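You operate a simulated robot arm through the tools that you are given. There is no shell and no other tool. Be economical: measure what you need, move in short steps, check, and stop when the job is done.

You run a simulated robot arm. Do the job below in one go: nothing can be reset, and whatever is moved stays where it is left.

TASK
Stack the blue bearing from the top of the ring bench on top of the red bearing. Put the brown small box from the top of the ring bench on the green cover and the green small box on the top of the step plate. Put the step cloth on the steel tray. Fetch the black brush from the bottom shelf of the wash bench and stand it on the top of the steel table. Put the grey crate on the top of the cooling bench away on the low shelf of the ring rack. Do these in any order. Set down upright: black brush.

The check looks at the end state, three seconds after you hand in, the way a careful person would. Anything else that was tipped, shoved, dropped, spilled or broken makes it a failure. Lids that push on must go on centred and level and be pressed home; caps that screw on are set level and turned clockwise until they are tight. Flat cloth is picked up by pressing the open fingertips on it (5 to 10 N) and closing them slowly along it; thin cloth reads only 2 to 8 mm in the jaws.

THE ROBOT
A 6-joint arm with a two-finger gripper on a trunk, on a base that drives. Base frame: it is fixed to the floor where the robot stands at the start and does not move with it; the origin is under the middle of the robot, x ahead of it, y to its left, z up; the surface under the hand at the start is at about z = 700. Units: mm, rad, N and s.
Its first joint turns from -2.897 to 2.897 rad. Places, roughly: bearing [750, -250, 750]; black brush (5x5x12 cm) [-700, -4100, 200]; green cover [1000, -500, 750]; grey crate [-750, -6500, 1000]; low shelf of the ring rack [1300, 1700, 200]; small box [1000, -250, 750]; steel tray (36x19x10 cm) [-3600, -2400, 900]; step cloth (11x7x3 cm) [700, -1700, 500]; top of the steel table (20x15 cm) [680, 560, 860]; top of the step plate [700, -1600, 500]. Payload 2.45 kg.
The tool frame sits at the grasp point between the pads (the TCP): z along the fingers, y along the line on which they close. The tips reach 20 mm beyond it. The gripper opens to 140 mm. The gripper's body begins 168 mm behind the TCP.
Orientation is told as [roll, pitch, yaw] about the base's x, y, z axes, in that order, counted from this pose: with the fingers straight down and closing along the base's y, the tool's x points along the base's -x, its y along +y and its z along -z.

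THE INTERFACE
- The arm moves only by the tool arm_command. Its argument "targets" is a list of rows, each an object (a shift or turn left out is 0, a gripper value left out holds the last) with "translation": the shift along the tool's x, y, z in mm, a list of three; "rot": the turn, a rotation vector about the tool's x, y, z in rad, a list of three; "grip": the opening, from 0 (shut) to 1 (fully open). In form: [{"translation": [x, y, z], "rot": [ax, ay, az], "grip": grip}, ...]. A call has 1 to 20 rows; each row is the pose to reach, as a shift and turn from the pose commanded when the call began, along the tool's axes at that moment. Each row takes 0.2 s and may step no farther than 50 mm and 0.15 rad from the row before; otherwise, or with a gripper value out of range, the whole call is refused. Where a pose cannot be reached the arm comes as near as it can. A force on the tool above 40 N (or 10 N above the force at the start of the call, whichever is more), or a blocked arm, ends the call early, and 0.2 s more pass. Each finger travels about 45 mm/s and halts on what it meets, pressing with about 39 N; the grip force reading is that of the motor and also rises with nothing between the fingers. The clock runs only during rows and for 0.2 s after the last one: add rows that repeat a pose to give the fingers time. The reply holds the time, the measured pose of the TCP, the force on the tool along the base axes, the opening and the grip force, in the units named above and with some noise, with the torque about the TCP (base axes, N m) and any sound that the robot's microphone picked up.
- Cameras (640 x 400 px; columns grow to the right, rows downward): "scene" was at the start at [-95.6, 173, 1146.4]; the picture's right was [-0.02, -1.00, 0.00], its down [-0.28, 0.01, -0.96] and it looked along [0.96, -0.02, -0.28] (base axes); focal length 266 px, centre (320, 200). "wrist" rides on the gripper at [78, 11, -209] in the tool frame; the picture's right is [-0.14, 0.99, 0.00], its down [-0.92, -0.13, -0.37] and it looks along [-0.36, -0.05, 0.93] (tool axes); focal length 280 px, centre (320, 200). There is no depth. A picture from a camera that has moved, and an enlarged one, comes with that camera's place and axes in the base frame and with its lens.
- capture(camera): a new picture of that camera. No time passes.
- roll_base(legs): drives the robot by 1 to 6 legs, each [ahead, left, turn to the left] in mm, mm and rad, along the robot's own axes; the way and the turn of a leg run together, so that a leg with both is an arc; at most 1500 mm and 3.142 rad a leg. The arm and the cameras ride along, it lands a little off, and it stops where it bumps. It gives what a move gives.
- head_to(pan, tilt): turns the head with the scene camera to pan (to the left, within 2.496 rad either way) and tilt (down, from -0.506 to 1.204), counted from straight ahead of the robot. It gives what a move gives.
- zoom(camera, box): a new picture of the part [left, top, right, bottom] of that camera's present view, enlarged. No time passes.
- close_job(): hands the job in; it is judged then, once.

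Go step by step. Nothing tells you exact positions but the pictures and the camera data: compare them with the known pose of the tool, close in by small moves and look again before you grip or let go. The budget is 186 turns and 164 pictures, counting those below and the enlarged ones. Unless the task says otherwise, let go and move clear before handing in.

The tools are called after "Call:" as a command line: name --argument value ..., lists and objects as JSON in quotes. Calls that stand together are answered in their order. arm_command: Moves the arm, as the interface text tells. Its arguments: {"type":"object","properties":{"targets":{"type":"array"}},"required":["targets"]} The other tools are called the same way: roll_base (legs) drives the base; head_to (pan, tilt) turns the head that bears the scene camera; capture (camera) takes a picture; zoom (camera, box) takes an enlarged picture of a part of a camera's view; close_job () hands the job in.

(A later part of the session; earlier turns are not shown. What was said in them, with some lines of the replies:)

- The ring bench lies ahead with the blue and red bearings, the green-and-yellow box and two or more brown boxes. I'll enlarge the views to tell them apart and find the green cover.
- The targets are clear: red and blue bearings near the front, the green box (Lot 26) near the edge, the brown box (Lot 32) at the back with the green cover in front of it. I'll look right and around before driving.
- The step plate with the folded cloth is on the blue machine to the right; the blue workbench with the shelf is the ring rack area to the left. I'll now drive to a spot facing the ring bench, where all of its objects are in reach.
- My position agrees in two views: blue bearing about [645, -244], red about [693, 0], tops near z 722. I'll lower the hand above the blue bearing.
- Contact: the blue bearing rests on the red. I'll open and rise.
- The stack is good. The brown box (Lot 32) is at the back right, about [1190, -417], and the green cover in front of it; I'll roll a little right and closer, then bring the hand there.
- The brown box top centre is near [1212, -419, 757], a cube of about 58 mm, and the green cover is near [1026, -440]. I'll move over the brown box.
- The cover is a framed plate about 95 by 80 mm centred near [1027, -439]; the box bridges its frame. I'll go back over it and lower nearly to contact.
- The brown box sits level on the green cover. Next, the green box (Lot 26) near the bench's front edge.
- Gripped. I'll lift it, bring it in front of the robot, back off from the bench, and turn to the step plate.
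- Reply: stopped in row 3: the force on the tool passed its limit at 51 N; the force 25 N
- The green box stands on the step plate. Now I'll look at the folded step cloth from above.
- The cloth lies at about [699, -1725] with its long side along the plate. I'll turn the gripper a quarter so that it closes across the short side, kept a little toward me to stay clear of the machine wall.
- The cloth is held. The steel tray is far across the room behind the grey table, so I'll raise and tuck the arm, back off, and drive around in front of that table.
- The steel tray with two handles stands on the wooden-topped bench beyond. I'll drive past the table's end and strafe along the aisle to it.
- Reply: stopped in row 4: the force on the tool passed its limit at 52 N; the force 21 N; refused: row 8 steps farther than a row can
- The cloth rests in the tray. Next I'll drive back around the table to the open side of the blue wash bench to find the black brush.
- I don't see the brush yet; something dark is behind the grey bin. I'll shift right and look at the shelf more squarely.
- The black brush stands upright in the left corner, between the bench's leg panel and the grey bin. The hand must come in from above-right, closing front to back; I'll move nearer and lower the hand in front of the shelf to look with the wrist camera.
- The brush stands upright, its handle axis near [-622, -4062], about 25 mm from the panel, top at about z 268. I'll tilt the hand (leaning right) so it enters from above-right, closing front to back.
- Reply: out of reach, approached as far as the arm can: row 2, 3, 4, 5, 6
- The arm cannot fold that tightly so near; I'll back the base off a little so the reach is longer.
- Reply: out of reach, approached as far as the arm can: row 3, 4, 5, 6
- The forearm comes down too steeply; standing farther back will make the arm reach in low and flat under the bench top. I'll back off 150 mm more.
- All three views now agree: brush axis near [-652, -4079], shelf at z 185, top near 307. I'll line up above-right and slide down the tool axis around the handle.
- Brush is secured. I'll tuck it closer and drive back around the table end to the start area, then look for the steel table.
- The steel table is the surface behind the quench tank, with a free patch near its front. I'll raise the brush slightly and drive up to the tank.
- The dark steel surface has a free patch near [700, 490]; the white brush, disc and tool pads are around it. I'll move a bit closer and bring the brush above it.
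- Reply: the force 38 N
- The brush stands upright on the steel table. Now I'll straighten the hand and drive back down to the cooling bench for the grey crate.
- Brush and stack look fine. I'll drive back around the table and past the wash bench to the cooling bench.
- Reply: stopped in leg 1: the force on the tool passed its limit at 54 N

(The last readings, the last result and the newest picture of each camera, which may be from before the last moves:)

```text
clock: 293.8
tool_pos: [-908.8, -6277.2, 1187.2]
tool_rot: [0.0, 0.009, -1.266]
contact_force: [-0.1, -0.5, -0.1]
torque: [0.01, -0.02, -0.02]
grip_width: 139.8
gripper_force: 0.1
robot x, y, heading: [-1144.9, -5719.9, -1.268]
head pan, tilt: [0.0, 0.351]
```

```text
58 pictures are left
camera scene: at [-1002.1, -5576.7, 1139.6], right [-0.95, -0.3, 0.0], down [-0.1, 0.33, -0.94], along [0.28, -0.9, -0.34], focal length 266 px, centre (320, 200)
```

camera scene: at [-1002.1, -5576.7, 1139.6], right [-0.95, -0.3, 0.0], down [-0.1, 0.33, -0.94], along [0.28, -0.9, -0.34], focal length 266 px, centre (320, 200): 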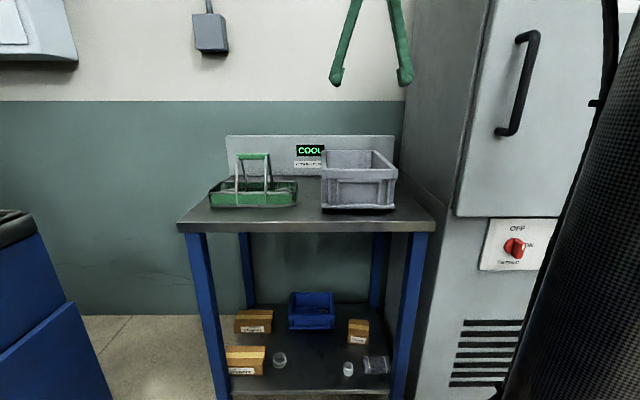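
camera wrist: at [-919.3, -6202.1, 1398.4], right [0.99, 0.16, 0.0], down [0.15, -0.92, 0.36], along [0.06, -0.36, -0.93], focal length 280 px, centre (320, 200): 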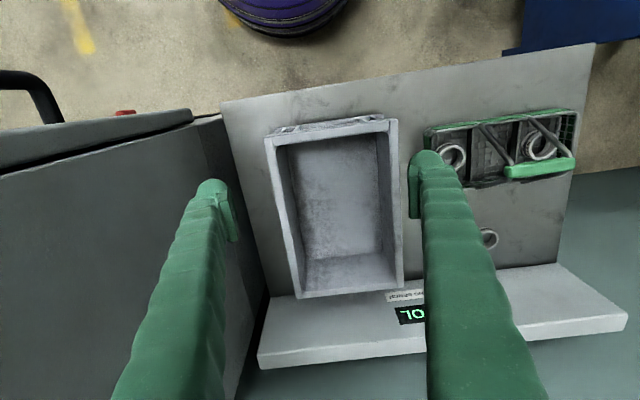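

I lightly touched the drying cabinet's door with the hand; nothing appears displaced. The crate is about 200 by 300 by 115 mm, too wide to span, so I'll grip its left long wall by the rim; a closer look at that wall first.

Call:
zoom --camera "wrist" --box '[250, 90, 450, 315]'

Call:
zoom --camera "scene" --box '[300, 130, 420, 230]'

```text
1.78 times, centred on (350, 202) of wrist
camera zoom: at [-919.3, -6202.1, 1398.4], right [0.99, 0.16, 0.0], down [0.15, -0.92, 0.36], along [0.06, -0.36, -0.93], focal length 498 px, centre (267, 196)
```

zoom: 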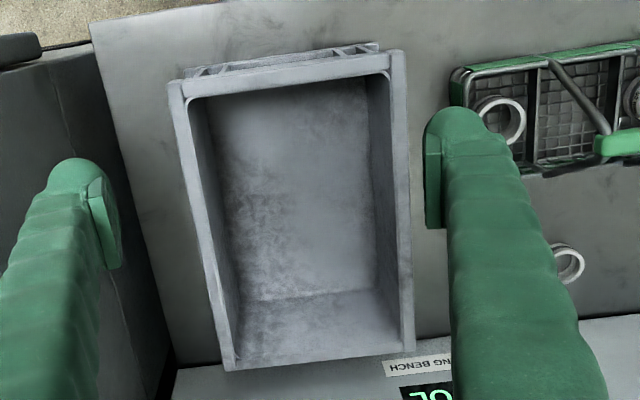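

```text
4.00 times, centred on (360, 180) of scene
camera zoom: at [-1002.1, -5576.7, 1139.6], right [-0.95, -0.3, 0.0], down [-0.1, 0.33, -0.94], along [0.28, -0.9, -0.34], focal length 1065 px, centre (160, 280)
```

zoom: 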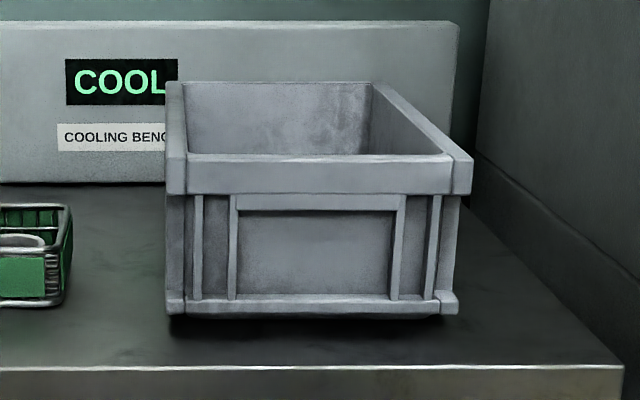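

Call:
arm_command --targets '[{"translation": [-5, 22, 15], "rot": [0, -0.13, 0], "grip": 0.5}, {"translation": [-15, 44, 40], "rot": [0, -0.26, 0]}, {"translation": [-28, 66, 75], "rot": [0, -0.39, 0]}, {"translation": [-40, 88, 112], "rot": [0, -0.52, 0]}, {"translation": [-51.6, 108.3, 150], "rot": [0, -0.65, 0]}, {"translation": [-51.6, 108.3, 150], "rot": [0, -0.65, 0]}]'

Call:
capture --camera "wrist"

Call:
capture --camera "scene"

```text
clock: 295.2
tool_pos: [-789.4, -6293.3, 1037.6]
tool_rot: [0.003, -0.644, -1.27]
contact_force: [-0.1, -0.3, 0.1]
torque: [0.02, -0.01, 0.0]
grip_width: 69.9
gripper_force: 0.0
robot x, y, heading: [-1140.2, -5719.3, -1.266]
head pan, tilt: [0.0, 0.351]
```

```text
55 pictures are left
camera wrist: at [-834.0, -6111.3, 1157.9], right [0.98, 0.19, 0.08], down [0.03, -0.53, 0.85], along [0.21, -0.83, -0.53], focal length 280 px, centre (320, 200)
```

wrist: 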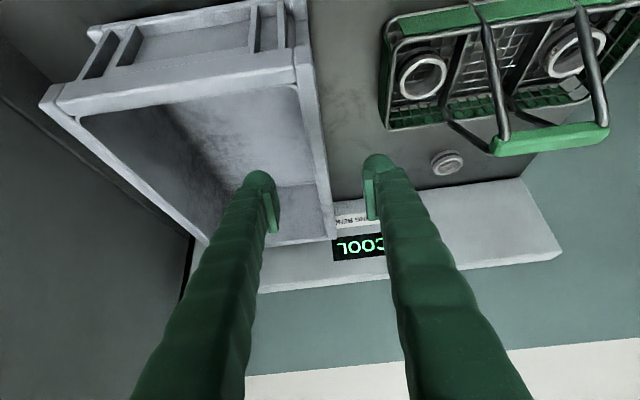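

```text
54 pictures are left
camera scene: at [-1002.1, -5576.7, 1139.6], right [-0.95, -0.3, 0.0], down [-0.1, 0.33, -0.94], along [0.28, -0.9, -0.34], focal length 266 px, centre (320, 200)
```

scene: 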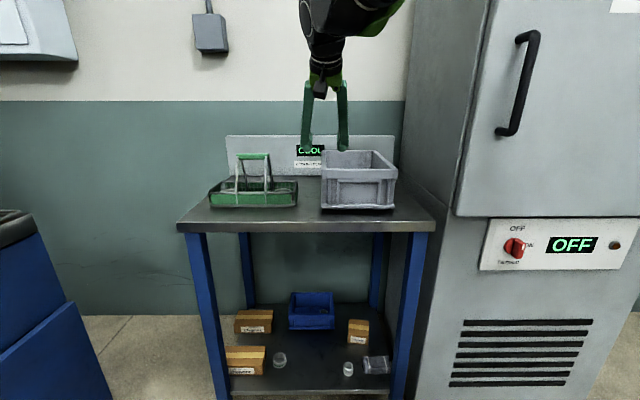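

Call:
arm_command --targets '[{"translation": [0, 0, 40]}, {"translation": [0, 0, 80]}, {"translation": [0, 0, 105]}, {"translation": [0, 0, 105]}]'

Call:
capture --camera "wrist"

Call:
zoom --camera "scene" --box '[270, 110, 430, 230]'

```text
clock: 296.2
tool_pos: [-771.2, -6354.1, 953.7]
tool_rot: [0.003, -0.641, -1.266]
contact_force: [0.3, 0.1, 0.1]
torque: [0.01, 0.0, 0.01]
grip_width: 69.9
gripper_force: 0.1
robot x, y, heading: [-1142.7, -5720.8, -1.267]
head pan, tilt: [0.0, 0.351]
```

```text
53 pictures are left
camera wrist: at [-814.4, -6171.0, 1073.8], right [0.98, 0.19, 0.08], down [0.03, -0.53, 0.85], along [0.21, -0.83, -0.53], focal length 280 px, centre (320, 200)
```

wrist: 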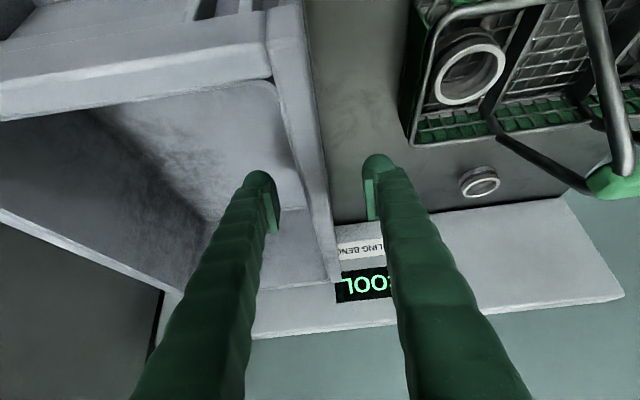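

```text
3.33 times, centred on (350, 170) of scene
camera zoom: at [-1002.1, -5576.7, 1139.6], right [-0.95, -0.3, 0.0], down [-0.1, 0.33, -0.94], along [0.28, -0.9, -0.34], focal length 887 px, centre (220, 300)
```

zoom: 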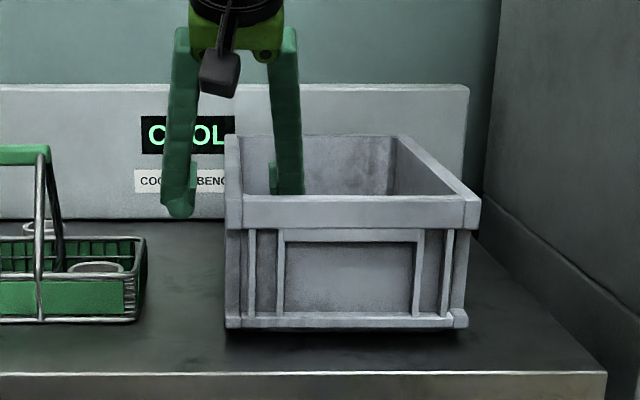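

Call:
arm_command --targets '[{"grip": 0.4}, {"grip": 0.3}, {"grip": 0.2}, {"grip": 0.1}, {"grip": 0.05}, {"grip": 0.05}, {"grip": 0.05}]'

Call:
capture --camera "wrist"

```text
clock: 297.8
tool_pos: [-770.4, -6353.4, 952.5]
tool_rot: [0.002, -0.645, -1.266]
contact_force: [1.7, -1.2, -0.5]
torque: [0.05, -0.03, 0.0]
grip_width: 14.0
gripper_force: 38.7
robot x, y, heading: [-1139.6, -5721.9, -1.271]
head pan, tilt: [0.0, 0.351]
```

```text
51 pictures are left
camera wrist: at [-814.3, -6170.9, 1074.0], right [0.98, 0.19, 0.08], down [0.03, -0.53, 0.85], along [0.21, -0.83, -0.53], focal length 280 px, centre (320, 200)
```

wrist: 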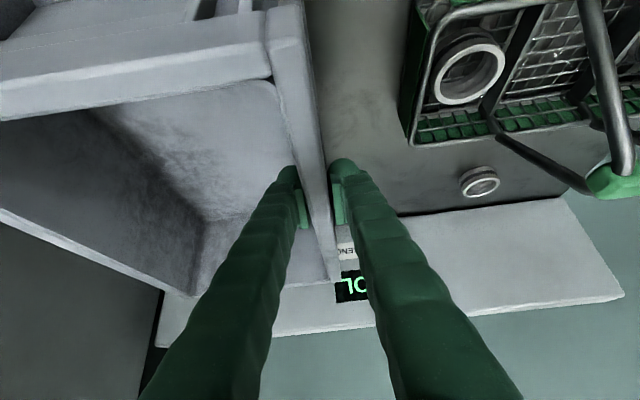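

Call:
arm_command --targets '[{"translation": [-6, 0, -8]}, {"translation": [-12, 0, -16]}, {"translation": [-18, 0, -24]}, {"translation": [-18, 0, -24]}]'

Call:
zoom --camera "scene" --box '[270, 110, 430, 230]'

Call:
capture --camera "wrist"

```text
clock: 298.8
tool_pos: [-769.3, -6353.2, 983.0]
tool_rot: [0.001, -0.642, -1.267]
contact_force: [0.0, 0.4, -5.8]
torque: [0.25, -0.42, 0.0]
grip_width: 13.9
gripper_force: 39.4
robot x, y, heading: [-1139.0, -5719.1, -1.264]
head pan, tilt: [0.0, 0.351]
```

```text
3.33 times, centred on (350, 170) of scene
camera zoom: at [-1002.0, -5576.9, 1139.6], right [-0.95, -0.3, 0.0], down [-0.1, 0.33, -0.94], along [0.28, -0.9, -0.34], focal length 887 px, centre (220, 300)
```

zoom: 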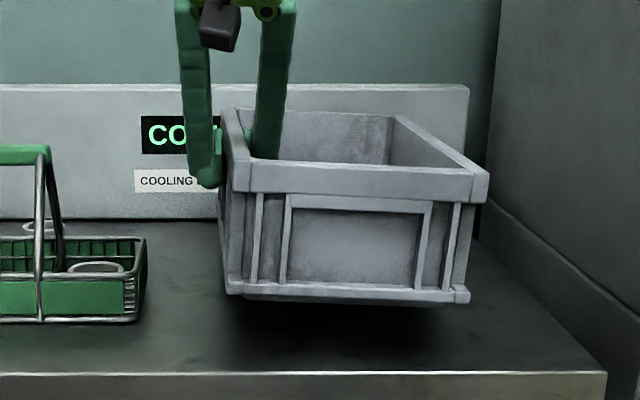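

```text
49 pictures are left
camera wrist: at [-814.3, -6171.0, 1104.1], right [0.98, 0.19, 0.08], down [0.03, -0.53, 0.85], along [0.21, -0.82, -0.53], focal length 280 px, centre (320, 200)
```

wrist: 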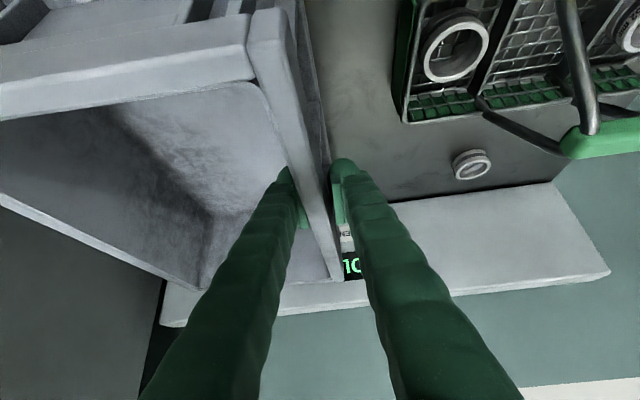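

The crate is held with only a slight lean (about 6 N). I'll lift it higher, back out, and drive the route back toward the ring rack.

Call:
arm_command --targets '[{"translation": [-25, 0, -34]}, {"translation": [-50, 0, -67]}, {"translation": [-75, 0, -100]}, {"translation": [-100, 0, -134]}]'

Call:
roll_base --legs '[[-500, 0, 0], [0, -300, 0]]'

Call:
capture --camera "wrist"

Call:
capture --camera "scene"

```text
clock: 299.8
tool_pos: [-770.1, -6352.4, 1150.9]
tool_rot: [0.002, -0.644, -1.266]
contact_force: [0.2, 0.3, -5.1]
torque: [0.21, -0.4, 0.01]
grip_width: 14.1
gripper_force: 39.3
robot x, y, heading: [-1140.3, -5718.1, -1.267]
head pan, tilt: [0.0, 0.351]
```

```text
clock: 304.4
tool_pos: [-1204.1, -5963.7, 1151.1]
tool_rot: [0.0, -0.642, -1.262]
contact_force: [0.0, -0.1, -6.5]
torque: [0.22, -0.47, 0.01]
grip_width: 14.2
gripper_force: 39.0
robot x, y, heading: [-1577.9, -5336.5, -1.258]
head pan, tilt: [0.0, 0.351]
```

```text
48 pictures are left
camera wrist: at [-1249.0, -5782.7, 1271.4], right [0.98, 0.2, 0.08], down [0.03, -0.53, 0.85], along [0.21, -0.82, -0.53], focal length 280 px, centre (320, 200)
```

wrist: 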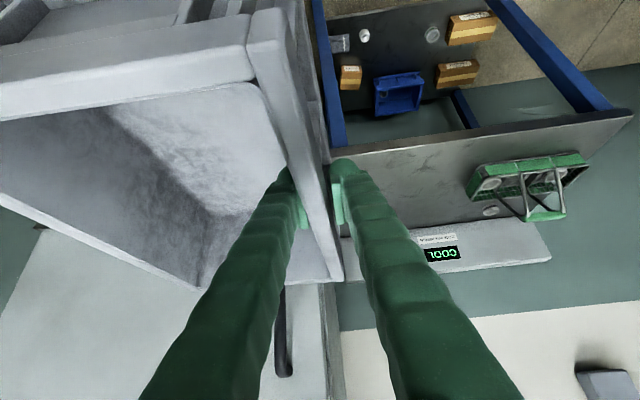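

```text
47 pictures are left
camera scene: at [-1440.6, -5189.3, 1139.6], right [-0.95, -0.31, 0.0], down [-0.11, 0.33, -0.94], along [0.29, -0.89, -0.34], focal length 266 px, centre (320, 200)
```

scene: 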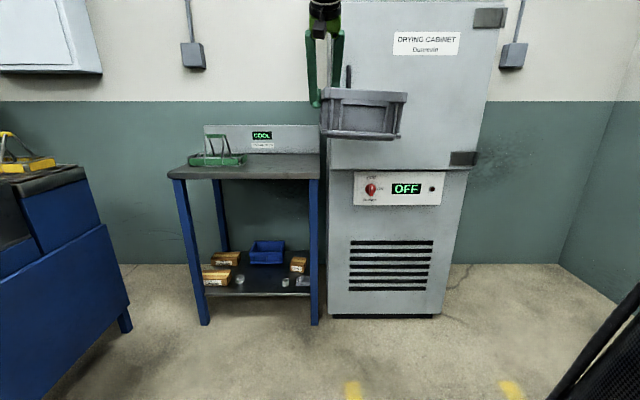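

Call:
roll_base --legs '[[0, 0, 1.56], [0, 1000, 0], [0, 700, 0], [1390, 0, 0], [0, 0, 1.571]]'

Call:
head_to --pan 0.0 --tilt 0.3

Call:
capture --camera "scene"

```text
clock: 325.0
tool_pos: [-419.4, -2646.1, 1147.3]
tool_rot: [-0.001, -0.632, 0.783]
contact_force: [0.2, -23.3, -8.7]
torque: [-0.29, 0.57, -3.3]
grip_width: 55.4
gripper_force: 38.6
robot x, y, heading: [-805.0, -3264.6, 0.799]
head pan, tilt: [0.0, 0.351]
stopped in leg 5: the force on the tool passed its limit at 64 N (the readings are from after the stop); the commanded pose is now the measured one
```

```text
clock: 325.6
tool_pos: [-419.5, -2645.8, 1148.3]
tool_rot: [0.001, -0.631, 0.784]
contact_force: [1.4, -38.5, -16.7]
torque: [-0.37, 1.77, -5.38]
grip_width: 55.2
gripper_force: 39.2
robot x, y, heading: [-801.8, -3264.3, 0.801]
head pan, tilt: [0.0, 0.3]
```

```text
46 pictures are left
camera scene: at [-993.0, -3213.1, 1144.5], right [0.72, -0.7, 0.0], down [-0.21, -0.21, -0.96], along [0.67, 0.69, -0.3], focal length 266 px, centre (320, 200)
```

scene: 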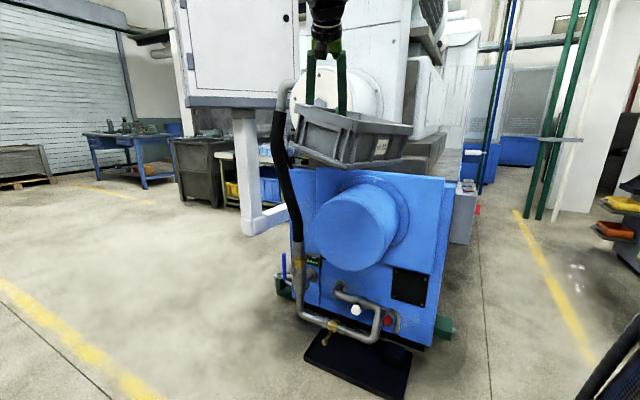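

The crate touched the machine's hanging hose while turning; I stopped. I'll check how the crate sits in the fingers before easing off.

Call:
capture --camera "wrist"

Call:
zoom --camera "scene" --box '[240, 40, 460, 200]'

```text
45 pictures are left
camera wrist: at [-557.3, -2770.4, 1271.0], right [-0.62, 0.78, 0.08], down [0.46, 0.28, 0.84], along [0.63, 0.56, -0.53], focal length 280 px, centre (320, 200)
```

wrist: 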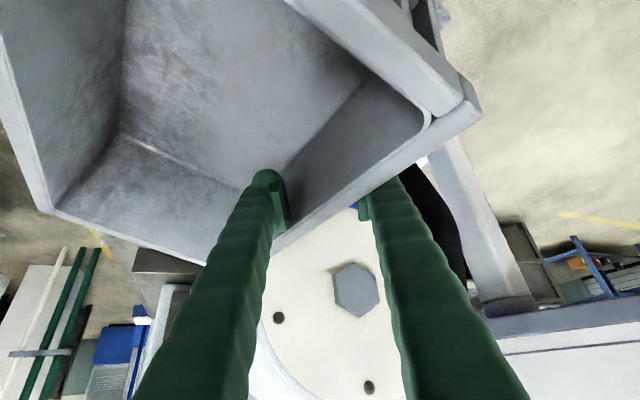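

```text
2.50 times, centred on (350, 120) of scene
camera zoom: at [-993.0, -3213.1, 1144.5], right [0.72, -0.7, 0.0], down [-0.21, -0.21, -0.96], along [0.67, 0.69, -0.3], focal length 665 px, centre (245, 400)
```

zoom: 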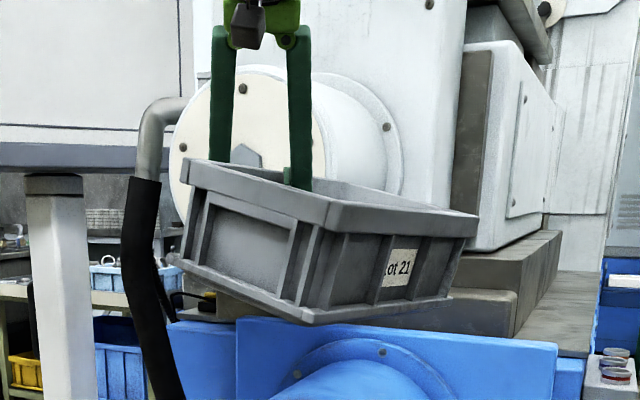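

Call:
roll_base --legs '[[0, 0, -0.12]]'

Call:
zoom --camera "scene" --box '[240, 40, 460, 200]'

```text
clock: 326.6
tool_pos: [-348.2, -2691.8, 1147.6]
tool_rot: [-0.003, -0.633, 0.672]
contact_force: [2.9, -4.6, -5.5]
torque: [0.45, 0.31, -0.82]
grip_width: 19.5
gripper_force: 38.5
robot x, y, heading: [-799.3, -3264.8, 0.681]
head pan, tilt: [0.0, 0.3]
```

```text
2.50 times, centred on (350, 120) of scene
camera zoom: at [-985.5, -3188.9, 1144.4], right [0.63, -0.78, 0.0], down [-0.23, -0.19, -0.96], along [0.74, 0.6, -0.3], focal length 665 px, centre (245, 400)
```

zoom: 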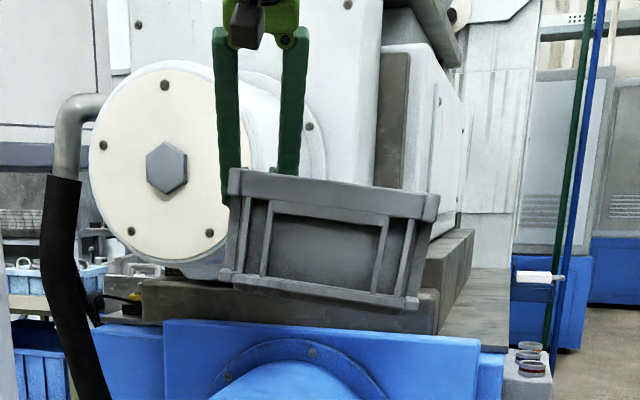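

The crate swung back into line in the fingers. I'll turn fully back to the former heading and check.

Call:
roll_base --legs '[[0, 0, -0.15], [0, 0, -0.22]]'

Call:
capture --camera "scene"

Call:
capture --camera "wrist"

```text
clock: 328.4
tool_pos: [-171.9, -2898.4, 1148.5]
tool_rot: [-0.002, -0.633, 0.294]
contact_force: [-0.4, -0.3, -6.3]
torque: [0.45, 0.2, 0.0]
grip_width: 14.4
gripper_force: 38.7
robot x, y, heading: [-800.3, -3261.6, 0.303]
head pan, tilt: [0.0, 0.3]
```

```text
42 pictures are left
camera scene: at [-945.3, -3126.3, 1144.4], right [0.3, -0.95, 0.0], down [-0.28, -0.09, -0.96], along [0.91, 0.29, -0.3], focal length 266 px, centre (320, 200)
```

scene: 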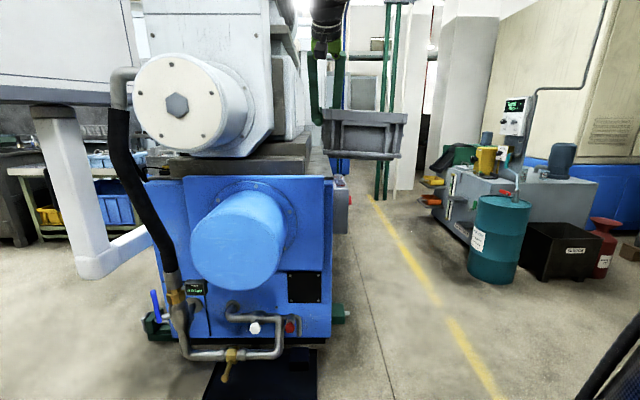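

```text
41 pictures are left
camera wrist: at [-351.6, -2941.4, 1270.7], right [-0.18, 0.98, 0.08], down [0.54, 0.03, 0.84], along [0.82, 0.2, -0.53], focal length 280 px, centre (320, 200)
```

wrist: 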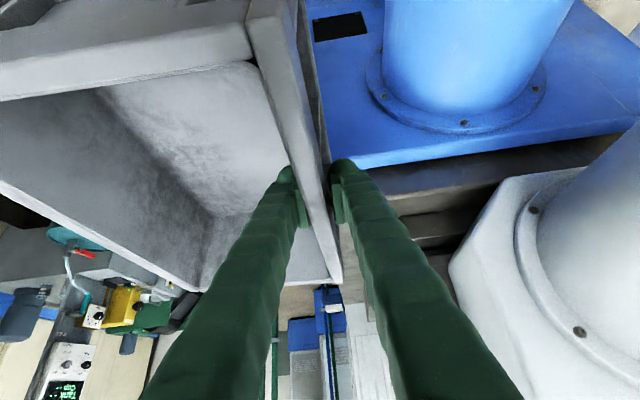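

The crate is held level as before. I'll pull it in, turn the other way, and drive this stretch backward with the crate trailing, away from the machine.

Call:
arm_command --targets '[{"translation": [32, 0, -24]}, {"translation": [64, 0, -48]}, {"translation": [96, 0, -72]}]'

Call:
roll_base --legs '[[0, 0, -0.8], [0, 0, -0.771], [-1400, 0, 0], [-1350, 0, 0], [0, 0, 1.571]]'

Call:
capture --camera "scene"

```text
clock: 329.2
tool_pos: [-285.2, -2932.0, 1149.7]
tool_rot: [-0.001, -0.633, 0.296]
contact_force: [0.5, 0.3, -5.9]
torque: [0.42, 0.24, -0.01]
grip_width: 14.2
gripper_force: 38.9
robot x, y, heading: [-798.2, -3264.4, 0.307]
head pan, tilt: [0.0, 0.3]
```

```text
clock: 350.5
tool_pos: [-1134.6, -311.1, 1149.2]
tool_rot: [-0.001, -0.633, 0.3]
contact_force: [-0.2, 0.0, -5.2]
torque: [0.44, 0.24, 0.02]
grip_width: 14.1
gripper_force: 38.9
robot x, y, heading: [-1647.6, -646.8, 0.31]
head pan, tilt: [0.0, 0.3]
```

```text
40 pictures are left
camera scene: at [-1793.6, -508.5, 1144.3], right [0.31, -0.95, 0.0], down [-0.28, -0.09, -0.96], along [0.91, 0.29, -0.3], focal length 266 px, centre (320, 200)
```

scene: 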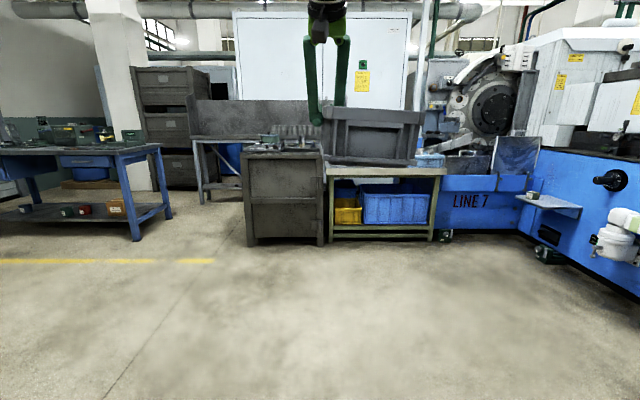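

Clear so far. Now into the aisle between the tank and the blue bench, toward the ring rack's low shelf.

Call:
roll_base --legs '[[0, 0, -0.01], [0, 1393, 0], [1200, 0, 0], [900, 0, 0]]'

Call:
head_to --pan 0.0 --tilt 0.5

Call:
capture --camera "scene"

```text
clock: 367.8
tool_pos: [470.7, 1636.0, 1150.1]
tool_rot: [-0.002, -0.633, 0.293]
contact_force: [-1.1, -0.1, -5.1]
torque: [0.47, 0.25, -0.02]
grip_width: 14.0
gripper_force: 39.3
robot x, y, heading: [-44.6, 1302.4, 0.306]
head pan, tilt: [0.0, 0.3]
```

```text
clock: 368.6
tool_pos: [471.0, 1634.3, 1151.6]
tool_rot: [-0.002, -0.634, 0.293]
contact_force: [-0.3, -0.3, -5.6]
torque: [0.47, 0.21, -0.02]
grip_width: 14.2
gripper_force: 39.5
robot x, y, heading: [-41.3, 1305.3, 0.304]
head pan, tilt: [0.0, 0.499]
```

```text
39 pictures are left
camera scene: at [-191.6, 1441.1, 1126.0], right [0.3, -0.95, 0.0], down [-0.46, -0.14, -0.88], along [0.84, 0.26, -0.48], focal length 266 px, centre (320, 200)
```

scene: 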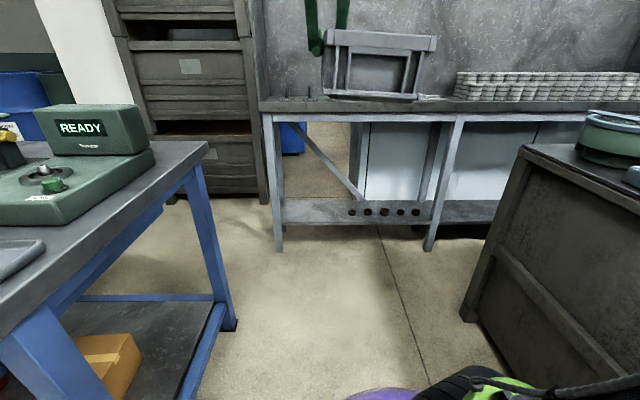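

Call:
zoom --camera "scene" --box '[260, 100, 480, 260]'

```text
2.50 times, centred on (370, 180) of scene
camera zoom: at [-191.6, 1441.1, 1126.0], right [0.3, -0.95, 0.0], down [-0.46, -0.14, -0.88], along [0.84, 0.26, -0.48], focal length 665 px, centre (195, 250)
```

zoom: 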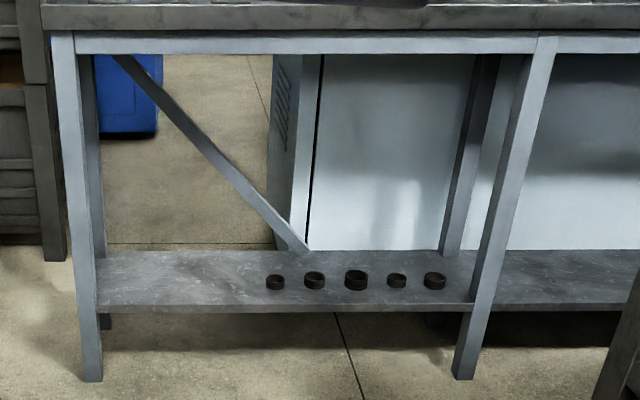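

The low shelf has free space left of a row of small black rings; it is about 270 mm deep, so the crate should lie with its long side along the shelf. I'll turn the hand a quarter so the gripped wall faces me.

Call:
arm_command --targets '[{"rot": [-0.0845, 0, -0.1151]}, {"rot": [-0.169, 0, -0.2303]}, {"rot": [-0.2535, 0, -0.3454]}, {"rot": [-0.338, 0, -0.4605]}, {"rot": [-0.4224, 0, -0.5757]}, {"rot": [-0.5069, 0, -0.6908]}, {"rot": [-0.5914, 0, -0.8059]}, {"rot": [-0.6759, 0, -0.9211]}, {"rot": [-0.7604, 0, -1.0362]}, {"rot": [-0.8449, 0, -1.1513]}, {"rot": [-0.9294, 0, -1.2665]}, {"rot": [-0.9294, 0, -1.2665]}]'

Call:
capture --camera "scene"

```text
clock: 371.1
tool_pos: [469.8, 1634.8, 1151.2]
tool_rot: [-0.003, -0.632, 1.865]
contact_force: [0.4, 0.1, -6.6]
torque: [-0.23, 0.44, -0.01]
grip_width: 13.9
gripper_force: 39.2
robot x, y, heading: [-45.6, 1305.3, 0.302]
head pan, tilt: [0.0, 0.499]
```

```text
37 pictures are left
camera scene: at [-191.6, 1441.1, 1126.0], right [0.3, -0.95, 0.0], down [-0.46, -0.14, -0.88], along [0.84, 0.26, -0.48], focal length 266 px, centre (320, 200)
```

scene: 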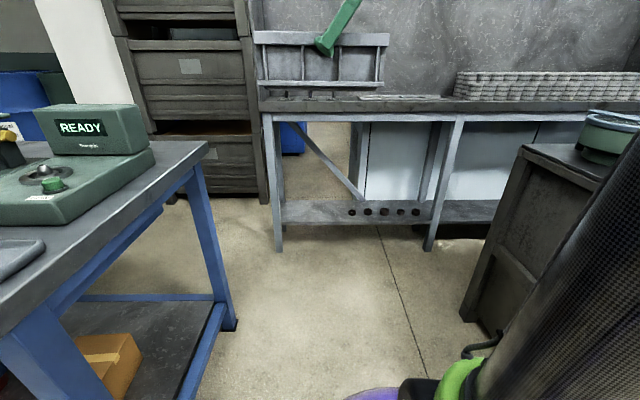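

Call:
arm_command --targets '[{"translation": [26.6, -8, 36.3]}, {"translation": [53.2, -16, 72.6]}, {"translation": [79.8, -24, 108.9]}, {"translation": [106.4, -32, 145.2]}, {"translation": [133, -40, 181.5]}, {"translation": [159.6, -48, 217.8]}, {"translation": [186.2, -56, 254.1]}, {"translation": [212.8, -64, 290.4]}, {"translation": [239.4, -72, 326.7]}, {"translation": [266, -80, 363]}, {"translation": [292.6, -88, 399.3]}, {"translation": [319.2, -100, 435.6]}, {"translation": [345.8, -112, 471.9]}, {"translation": [372.4, -124, 508.2]}, {"translation": [399, -136, 544.5]}, {"translation": [425.6, -148, 580.8]}, {"translation": [452.2, -160, 617.1]}, {"translation": [478.8, -160, 653.4]}]'

Call:
head_to --pan 0.0 --tilt 0.7

Call:
capture --camera "scene"

```text
clock: 374.9
tool_pos: [624.9, 1681.5, 339.3]
tool_rot: [0.001, -0.633, 1.863]
contact_force: [0.4, -0.2, -6.0]
torque: [-0.21, 0.44, -0.03]
grip_width: 14.3
gripper_force: 38.9
robot x, y, heading: [-45.3, 1305.7, 0.31]
head pan, tilt: [0.0, 0.499]
```

```text
clock: 375.7
tool_pos: [625.0, 1681.3, 340.3]
tool_rot: [0.001, -0.633, 1.864]
contact_force: [0.8, -0.2, -4.8]
torque: [-0.25, 0.44, 0.0]
grip_width: 14.1
gripper_force: 39.5
robot x, y, heading: [-46.2, 1303.9, 0.306]
head pan, tilt: [0.0, 0.7]
```

```text
36 pictures are left
camera scene: at [-197.1, 1439.3, 1108.3], right [0.3, -0.95, 0.0], down [-0.61, -0.19, -0.77], along [0.73, 0.23, -0.64], focal length 266 px, centre (320, 200)
```

scene: 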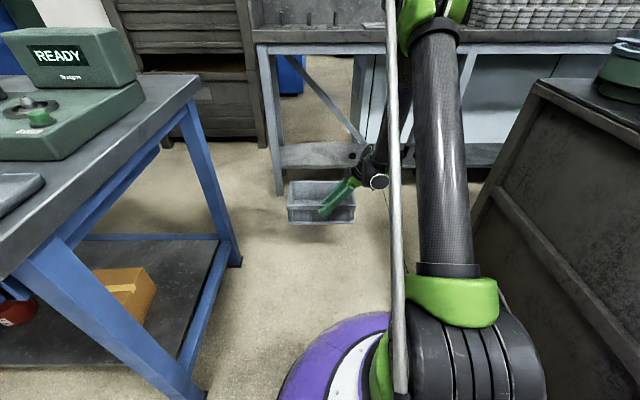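

Call:
roll_base --legs '[[335, 15, 0]]'

Call:
capture --camera "scene"

Call:
capture --camera "wrist"

```text
clock: 377.9
tool_pos: [924.0, 1790.1, 340.0]
tool_rot: [0.009, -0.631, 1.86]
contact_force: [-4.1, -1.4, -6.5]
torque: [-0.4, 1.07, -0.22]
grip_width: 14.8
gripper_force: 39.5
robot x, y, heading: [256.4, 1416.2, 0.306]
head pan, tilt: [0.0, 0.7]
stopped in leg 1: the force on the tool passed its limit at 44 N (the readings are from after the stop); the commanded pose is now the measured one
```

```text
35 pictures are left
camera scene: at [105.9, 1550.0, 1108.3], right [0.3, -0.95, 0.0], down [-0.61, -0.19, -0.76], along [0.73, 0.23, -0.64], focal length 266 px, centre (320, 200)
```

scene: 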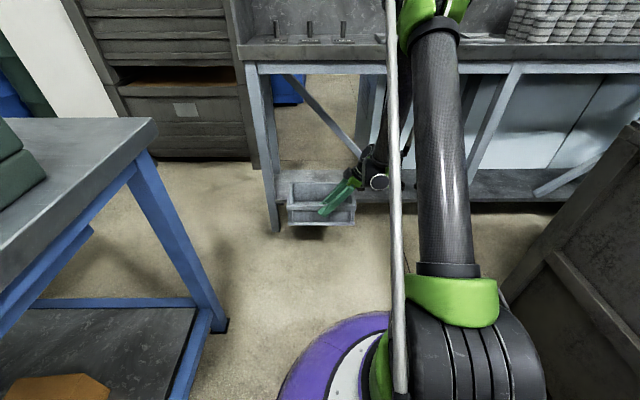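

```text
34 pictures are left
camera wrist: at [970.8, 1608.4, 463.2], right [-0.98, -0.18, 0.09], down [-0.03, 0.54, 0.84], along [-0.2, 0.82, -0.53], focal length 280 px, centre (320, 200)
```

wrist: 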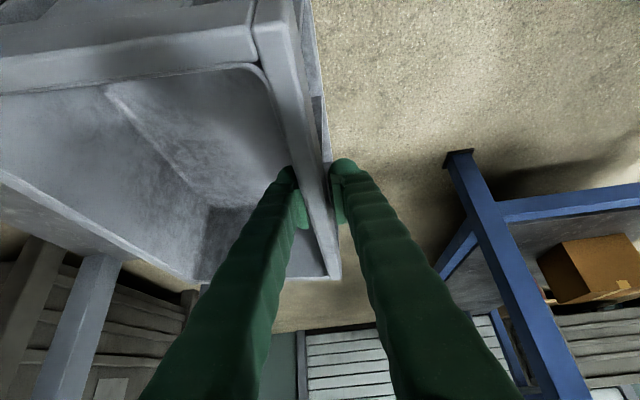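

The crate's lower edge met the shelf front, so the shelf is a bit higher than I reckoned (about z 238). I'll ease back and raise the crate.

Call:
arm_command --targets '[{"translation": [0, 20, 0]}, {"translation": [-20, 25, -27]}, {"translation": [-41, 25, -56]}, {"translation": [-41, 25, -56]}]'

Call:
capture --camera "wrist"

Call:
zoom --camera "scene" --box '[230, 120, 390, 240]'

```text
clock: 378.9
tool_pos: [900.9, 1782.2, 410.3]
tool_rot: [0.005, -0.631, 1.863]
contact_force: [0.4, 0.2, -6.1]
torque: [-0.21, 0.42, 0.0]
grip_width: 14.1
gripper_force: 39.1
robot x, y, heading: [256.9, 1417.0, 0.303]
head pan, tilt: [0.0, 0.7]
```

```text
33 pictures are left
camera wrist: at [947.7, 1601.0, 533.4], right [-0.98, -0.18, 0.09], down [-0.03, 0.54, 0.84], along [-0.2, 0.82, -0.53], focal length 280 px, centre (320, 200)
```

wrist: 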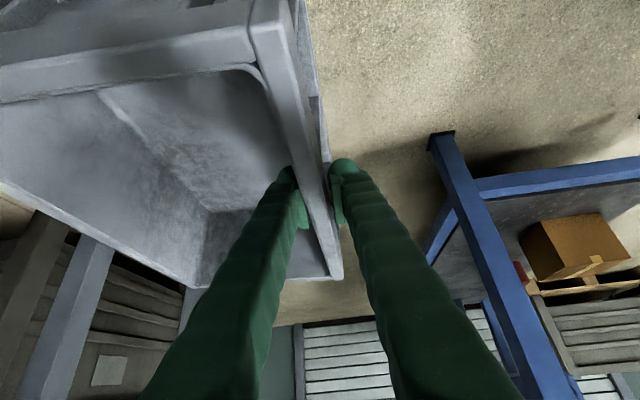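

```text
3.33 times, centred on (310, 180) of scene
camera zoom: at [105.8, 1550.0, 1108.3], right [0.3, -0.95, 0.0], down [-0.61, -0.19, -0.76], along [0.73, 0.23, -0.64], focal length 887 px, centre (353, 267)
```

zoom: 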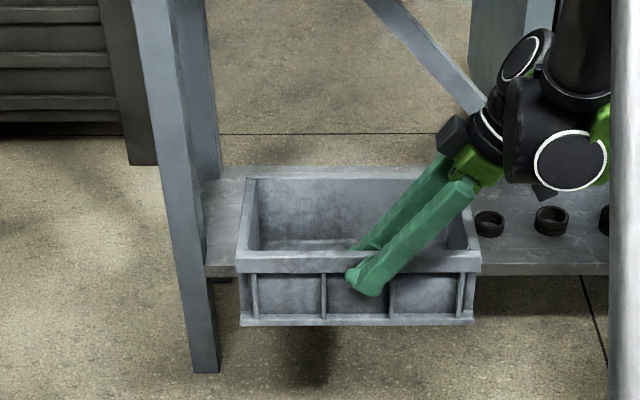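

Call:
arm_command --targets '[{"translation": [-3, -35, 5]}, {"translation": [-6, -70, 5]}, {"translation": [-3, -105, 10]}, {"translation": [0, -140, 14]}, {"translation": [4, -175, 18]}, {"translation": [8, -210, 24]}, {"translation": [8, -245, 24]}, {"translation": [8, -245, 24]}]'

Call:
zoom --camera "scene" --box '[230, 100, 410, 230]'

Call:
capture --camera "wrist"

```text
clock: 380.6
tool_pos: [1133.5, 1861.9, 384.9]
tool_rot: [0.007, -0.632, 1.863]
contact_force: [-0.9, 0.0, -4.7]
torque: [-0.22, 0.43, 0.02]
grip_width: 14.1
gripper_force: 39.6
robot x, y, heading: [261.4, 1413.5, 0.303]
head pan, tilt: [0.0, 0.7]
```

```text
3.08 times, centred on (320, 165) of scene
camera zoom: at [106.0, 1550.0, 1108.3], right [0.3, -0.95, 0.0], down [-0.61, -0.19, -0.76], along [0.73, 0.23, -0.64], focal length 819 px, centre (320, 308)
```

zoom: 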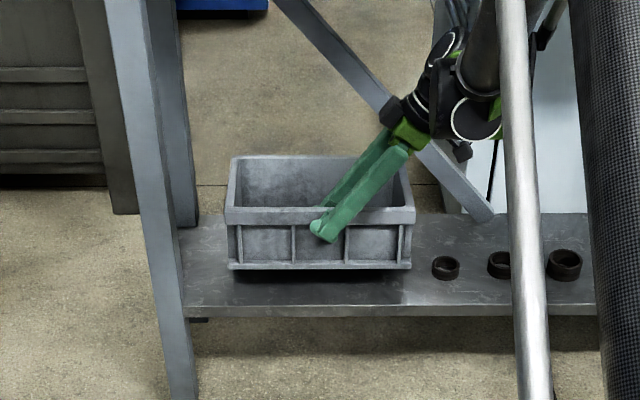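

```text
30 pictures are left
camera wrist: at [1179.3, 1679.8, 507.6], right [-0.98, -0.18, 0.09], down [-0.03, 0.54, 0.84], along [-0.2, 0.82, -0.53], focal length 280 px, centre (320, 200)
```

wrist: 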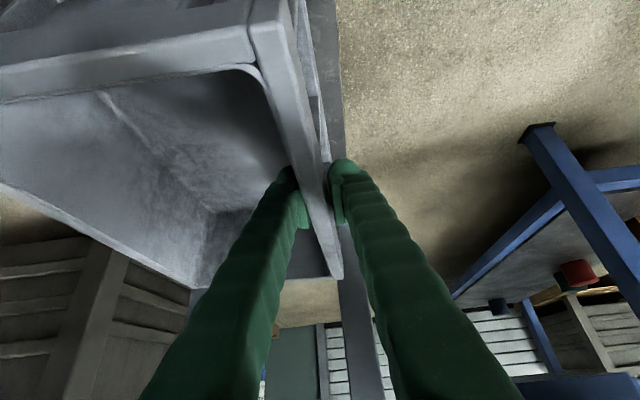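

Call:
arm_command --targets '[{"translation": [14.8, 0, 20.2]}, {"translation": [23.7, 0, 32.2]}, {"translation": [26.6, 0, 36.3]}, {"translation": [28.4, 0, 38.7]}, {"translation": [30.2, 0, 41.1]}, {"translation": [32, 0, 43.5]}, {"translation": [33.7, 0, 46]}]'

Call:
zoom --camera "scene" --box '[230, 100, 410, 230]'

```text
clock: 381.8
tool_pos: [1131.9, 1862.4, 338.3]
tool_rot: [0.005, -0.636, 1.864]
contact_force: [-0.7, -3.6, 19.7]
torque: [0.21, -0.13, 0.34]
grip_width: 13.8
gripper_force: 39.3
robot x, y, heading: [255.2, 1416.1, 0.305]
head pan, tilt: [0.0, 0.7]
stopped in row 5: the force on the tool passed its limit at 41 N (the readings are from after the stop); the commanded pose is now the measured one
```

```text
3.08 times, centred on (320, 165) of scene
camera zoom: at [105.1, 1549.6, 1108.2], right [0.3, -0.95, 0.0], down [-0.61, -0.19, -0.77], along [0.73, 0.23, -0.64], focal length 819 px, centre (320, 308)
```

zoom: 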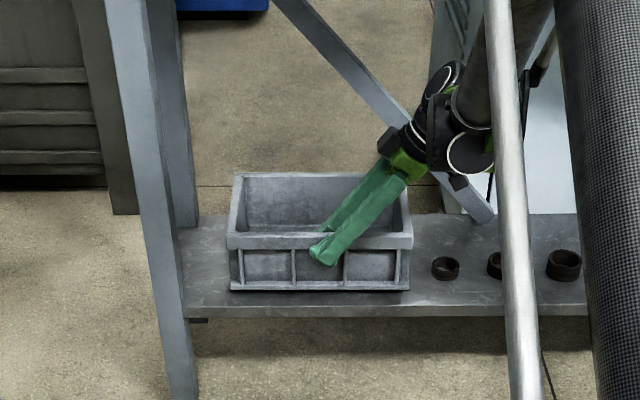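

Call:
arm_command --targets '[{"translation": [0.9, 0, 1.2]}, {"translation": [1.8, 0, 2.4]}, {"translation": [2.7, 0, 3.6]}]'

Call:
zoom --camera "scene" --box '[280, 145, 370, 205]'

```text
clock: 382.3
tool_pos: [1132.1, 1861.5, 337.8]
tool_rot: [0.006, -0.639, 1.863]
contact_force: [-1.1, -2.8, 19.4]
torque: [0.23, -0.14, 0.33]
grip_width: 14.1
gripper_force: 38.9
robot x, y, heading: [258.2, 1412.8, 0.308]
head pan, tilt: [0.0, 0.7]
stopped in row 2: the force on the tool passed its limit at 41 N (the readings are from after the stop); the commanded pose is now the measured one
```

```text
6.67 times, centred on (325, 175) of scene
camera zoom: at [105.1, 1549.5, 1108.2], right [0.3, -0.95, 0.0], down [-0.61, -0.19, -0.77], along [0.73, 0.23, -0.64], focal length 1774 px, centre (287, 367)
```

zoom: 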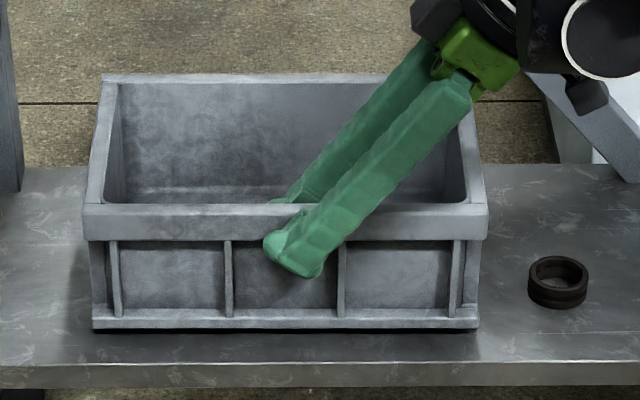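

Call:
arm_command --targets '[{"grip": 0.14}, {"grip": 0.2}, {"grip": 0.3}, {"grip": 0.38}, {"grip": 0.38}]'

Call:
zoom --camera "scene" --box '[280, 145, 370, 205]'

```text
clock: 383.5
tool_pos: [1132.2, 1863.3, 335.4]
tool_rot: [0.005, -0.637, 1.864]
contact_force: [-0.4, -1.5, 0.8]
torque: [-0.05, 0.02, -0.01]
grip_width: 53.0
gripper_force: 0.1
robot x, y, heading: [256.1, 1413.9, 0.301]
head pan, tilt: [0.0, 0.7]
```

```text
6.67 times, centred on (325, 175) of scene
camera zoom: at [105.8, 1549.9, 1108.3], right [0.3, -0.95, 0.0], down [-0.61, -0.19, -0.76], along [0.73, 0.23, -0.64], focal length 1774 px, centre (287, 367)
```

zoom: 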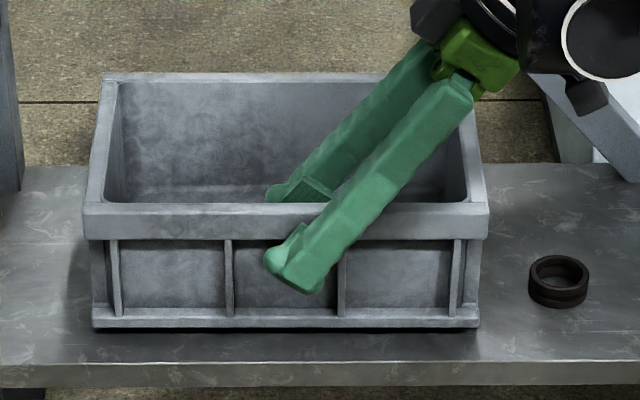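

Released and level. I'll withdraw the fingers along the tool axis and back out.

Call:
arm_command --targets '[{"translation": [0, 0, -30]}, {"translation": [0, 0, -70]}, {"translation": [0, 0, -110]}, {"translation": [0, 0, -130]}, {"translation": [0, 40, -130]}, {"translation": [0, 80, -130]}, {"translation": [0, 120, -130]}, {"translation": [0, 160, -130]}, {"translation": [0, 200, -130]}, {"translation": [0, 240, -130]}, {"translation": [0, 250, -130]}]'

Call:
roll_base --legs '[[-250, 0, 0]]'

Call:
zoom --camera "scene" --box '[220, 60, 420, 200]'

```text
clock: 385.9
tool_pos: [915.8, 1716.5, 441.6]
tool_rot: [0.004, -0.637, 1.865]
contact_force: [0.1, -0.8, -0.7]
torque: [0.02, -0.02, 0.01]
grip_width: 53.2
gripper_force: 0.1
robot x, y, heading: [261.9, 1413.3, 0.307]
head pan, tilt: [0.0, 0.7]
```

```text
clock: 387.7
tool_pos: [679.4, 1642.1, 442.8]
tool_rot: [0.007, -0.639, 1.863]
contact_force: [-0.2, -0.7, 0.8]
torque: [0.02, -0.03, -0.04]
grip_width: 53.2
gripper_force: 0.1
robot x, y, heading: [21.7, 1337.8, 0.307]
head pan, tilt: [0.0, 0.7]
```

```text
2.86 times, centred on (320, 130) of scene
camera zoom: at [-131.2, 1475.7, 1108.3], right [0.3, -0.95, 0.0], down [-0.61, -0.19, -0.76], along [0.73, 0.23, -0.64], focal length 760 px, centre (320, 400)
```

zoom: 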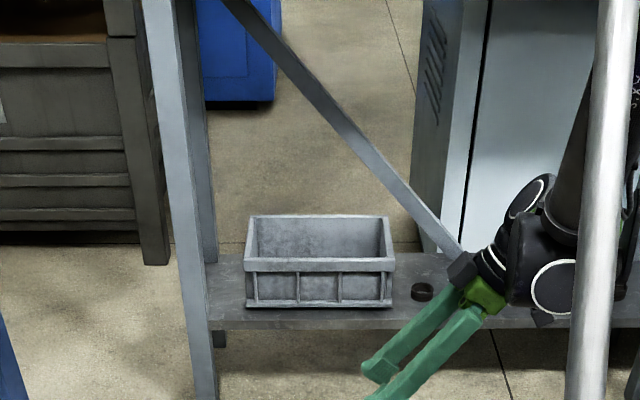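

All six jobs are in place, and the crate stands level on the low shelf with the hand clear. I'm handing in now.

Call:
close_job

```text
The job is handed in.
```

I finished all six placements and handed the job in. There were three bumps along the way, listed below.

- **Bearings:** the blue bearing is stacked on the red one on the ring bench.
- **Small boxes:** the brown box sits on the green cover, and the green box is on the step plate.
- **Step cloth:** it lies in the steel tray.
- **Black brush:** it stands upright on the steel table.
- **Grey crate:** it sits level on the low shelf of the ring rack, to the left of the row of black rings.

**Bumps:** each was seen in the force reading, and the robot stopped at once.
- The open hand touched the drying cabinet (54 N). A later picture shows nothing there displaced.
- The crate caught a hanging hose and the end of the machine while I was turning (64 N). It twisted in the fingers but swung back into line, and I saw nothing moved on the machine.
- The crate's lower edge met the front of the rack shelf before I raised it (44 N). I saw no shift in the rack.
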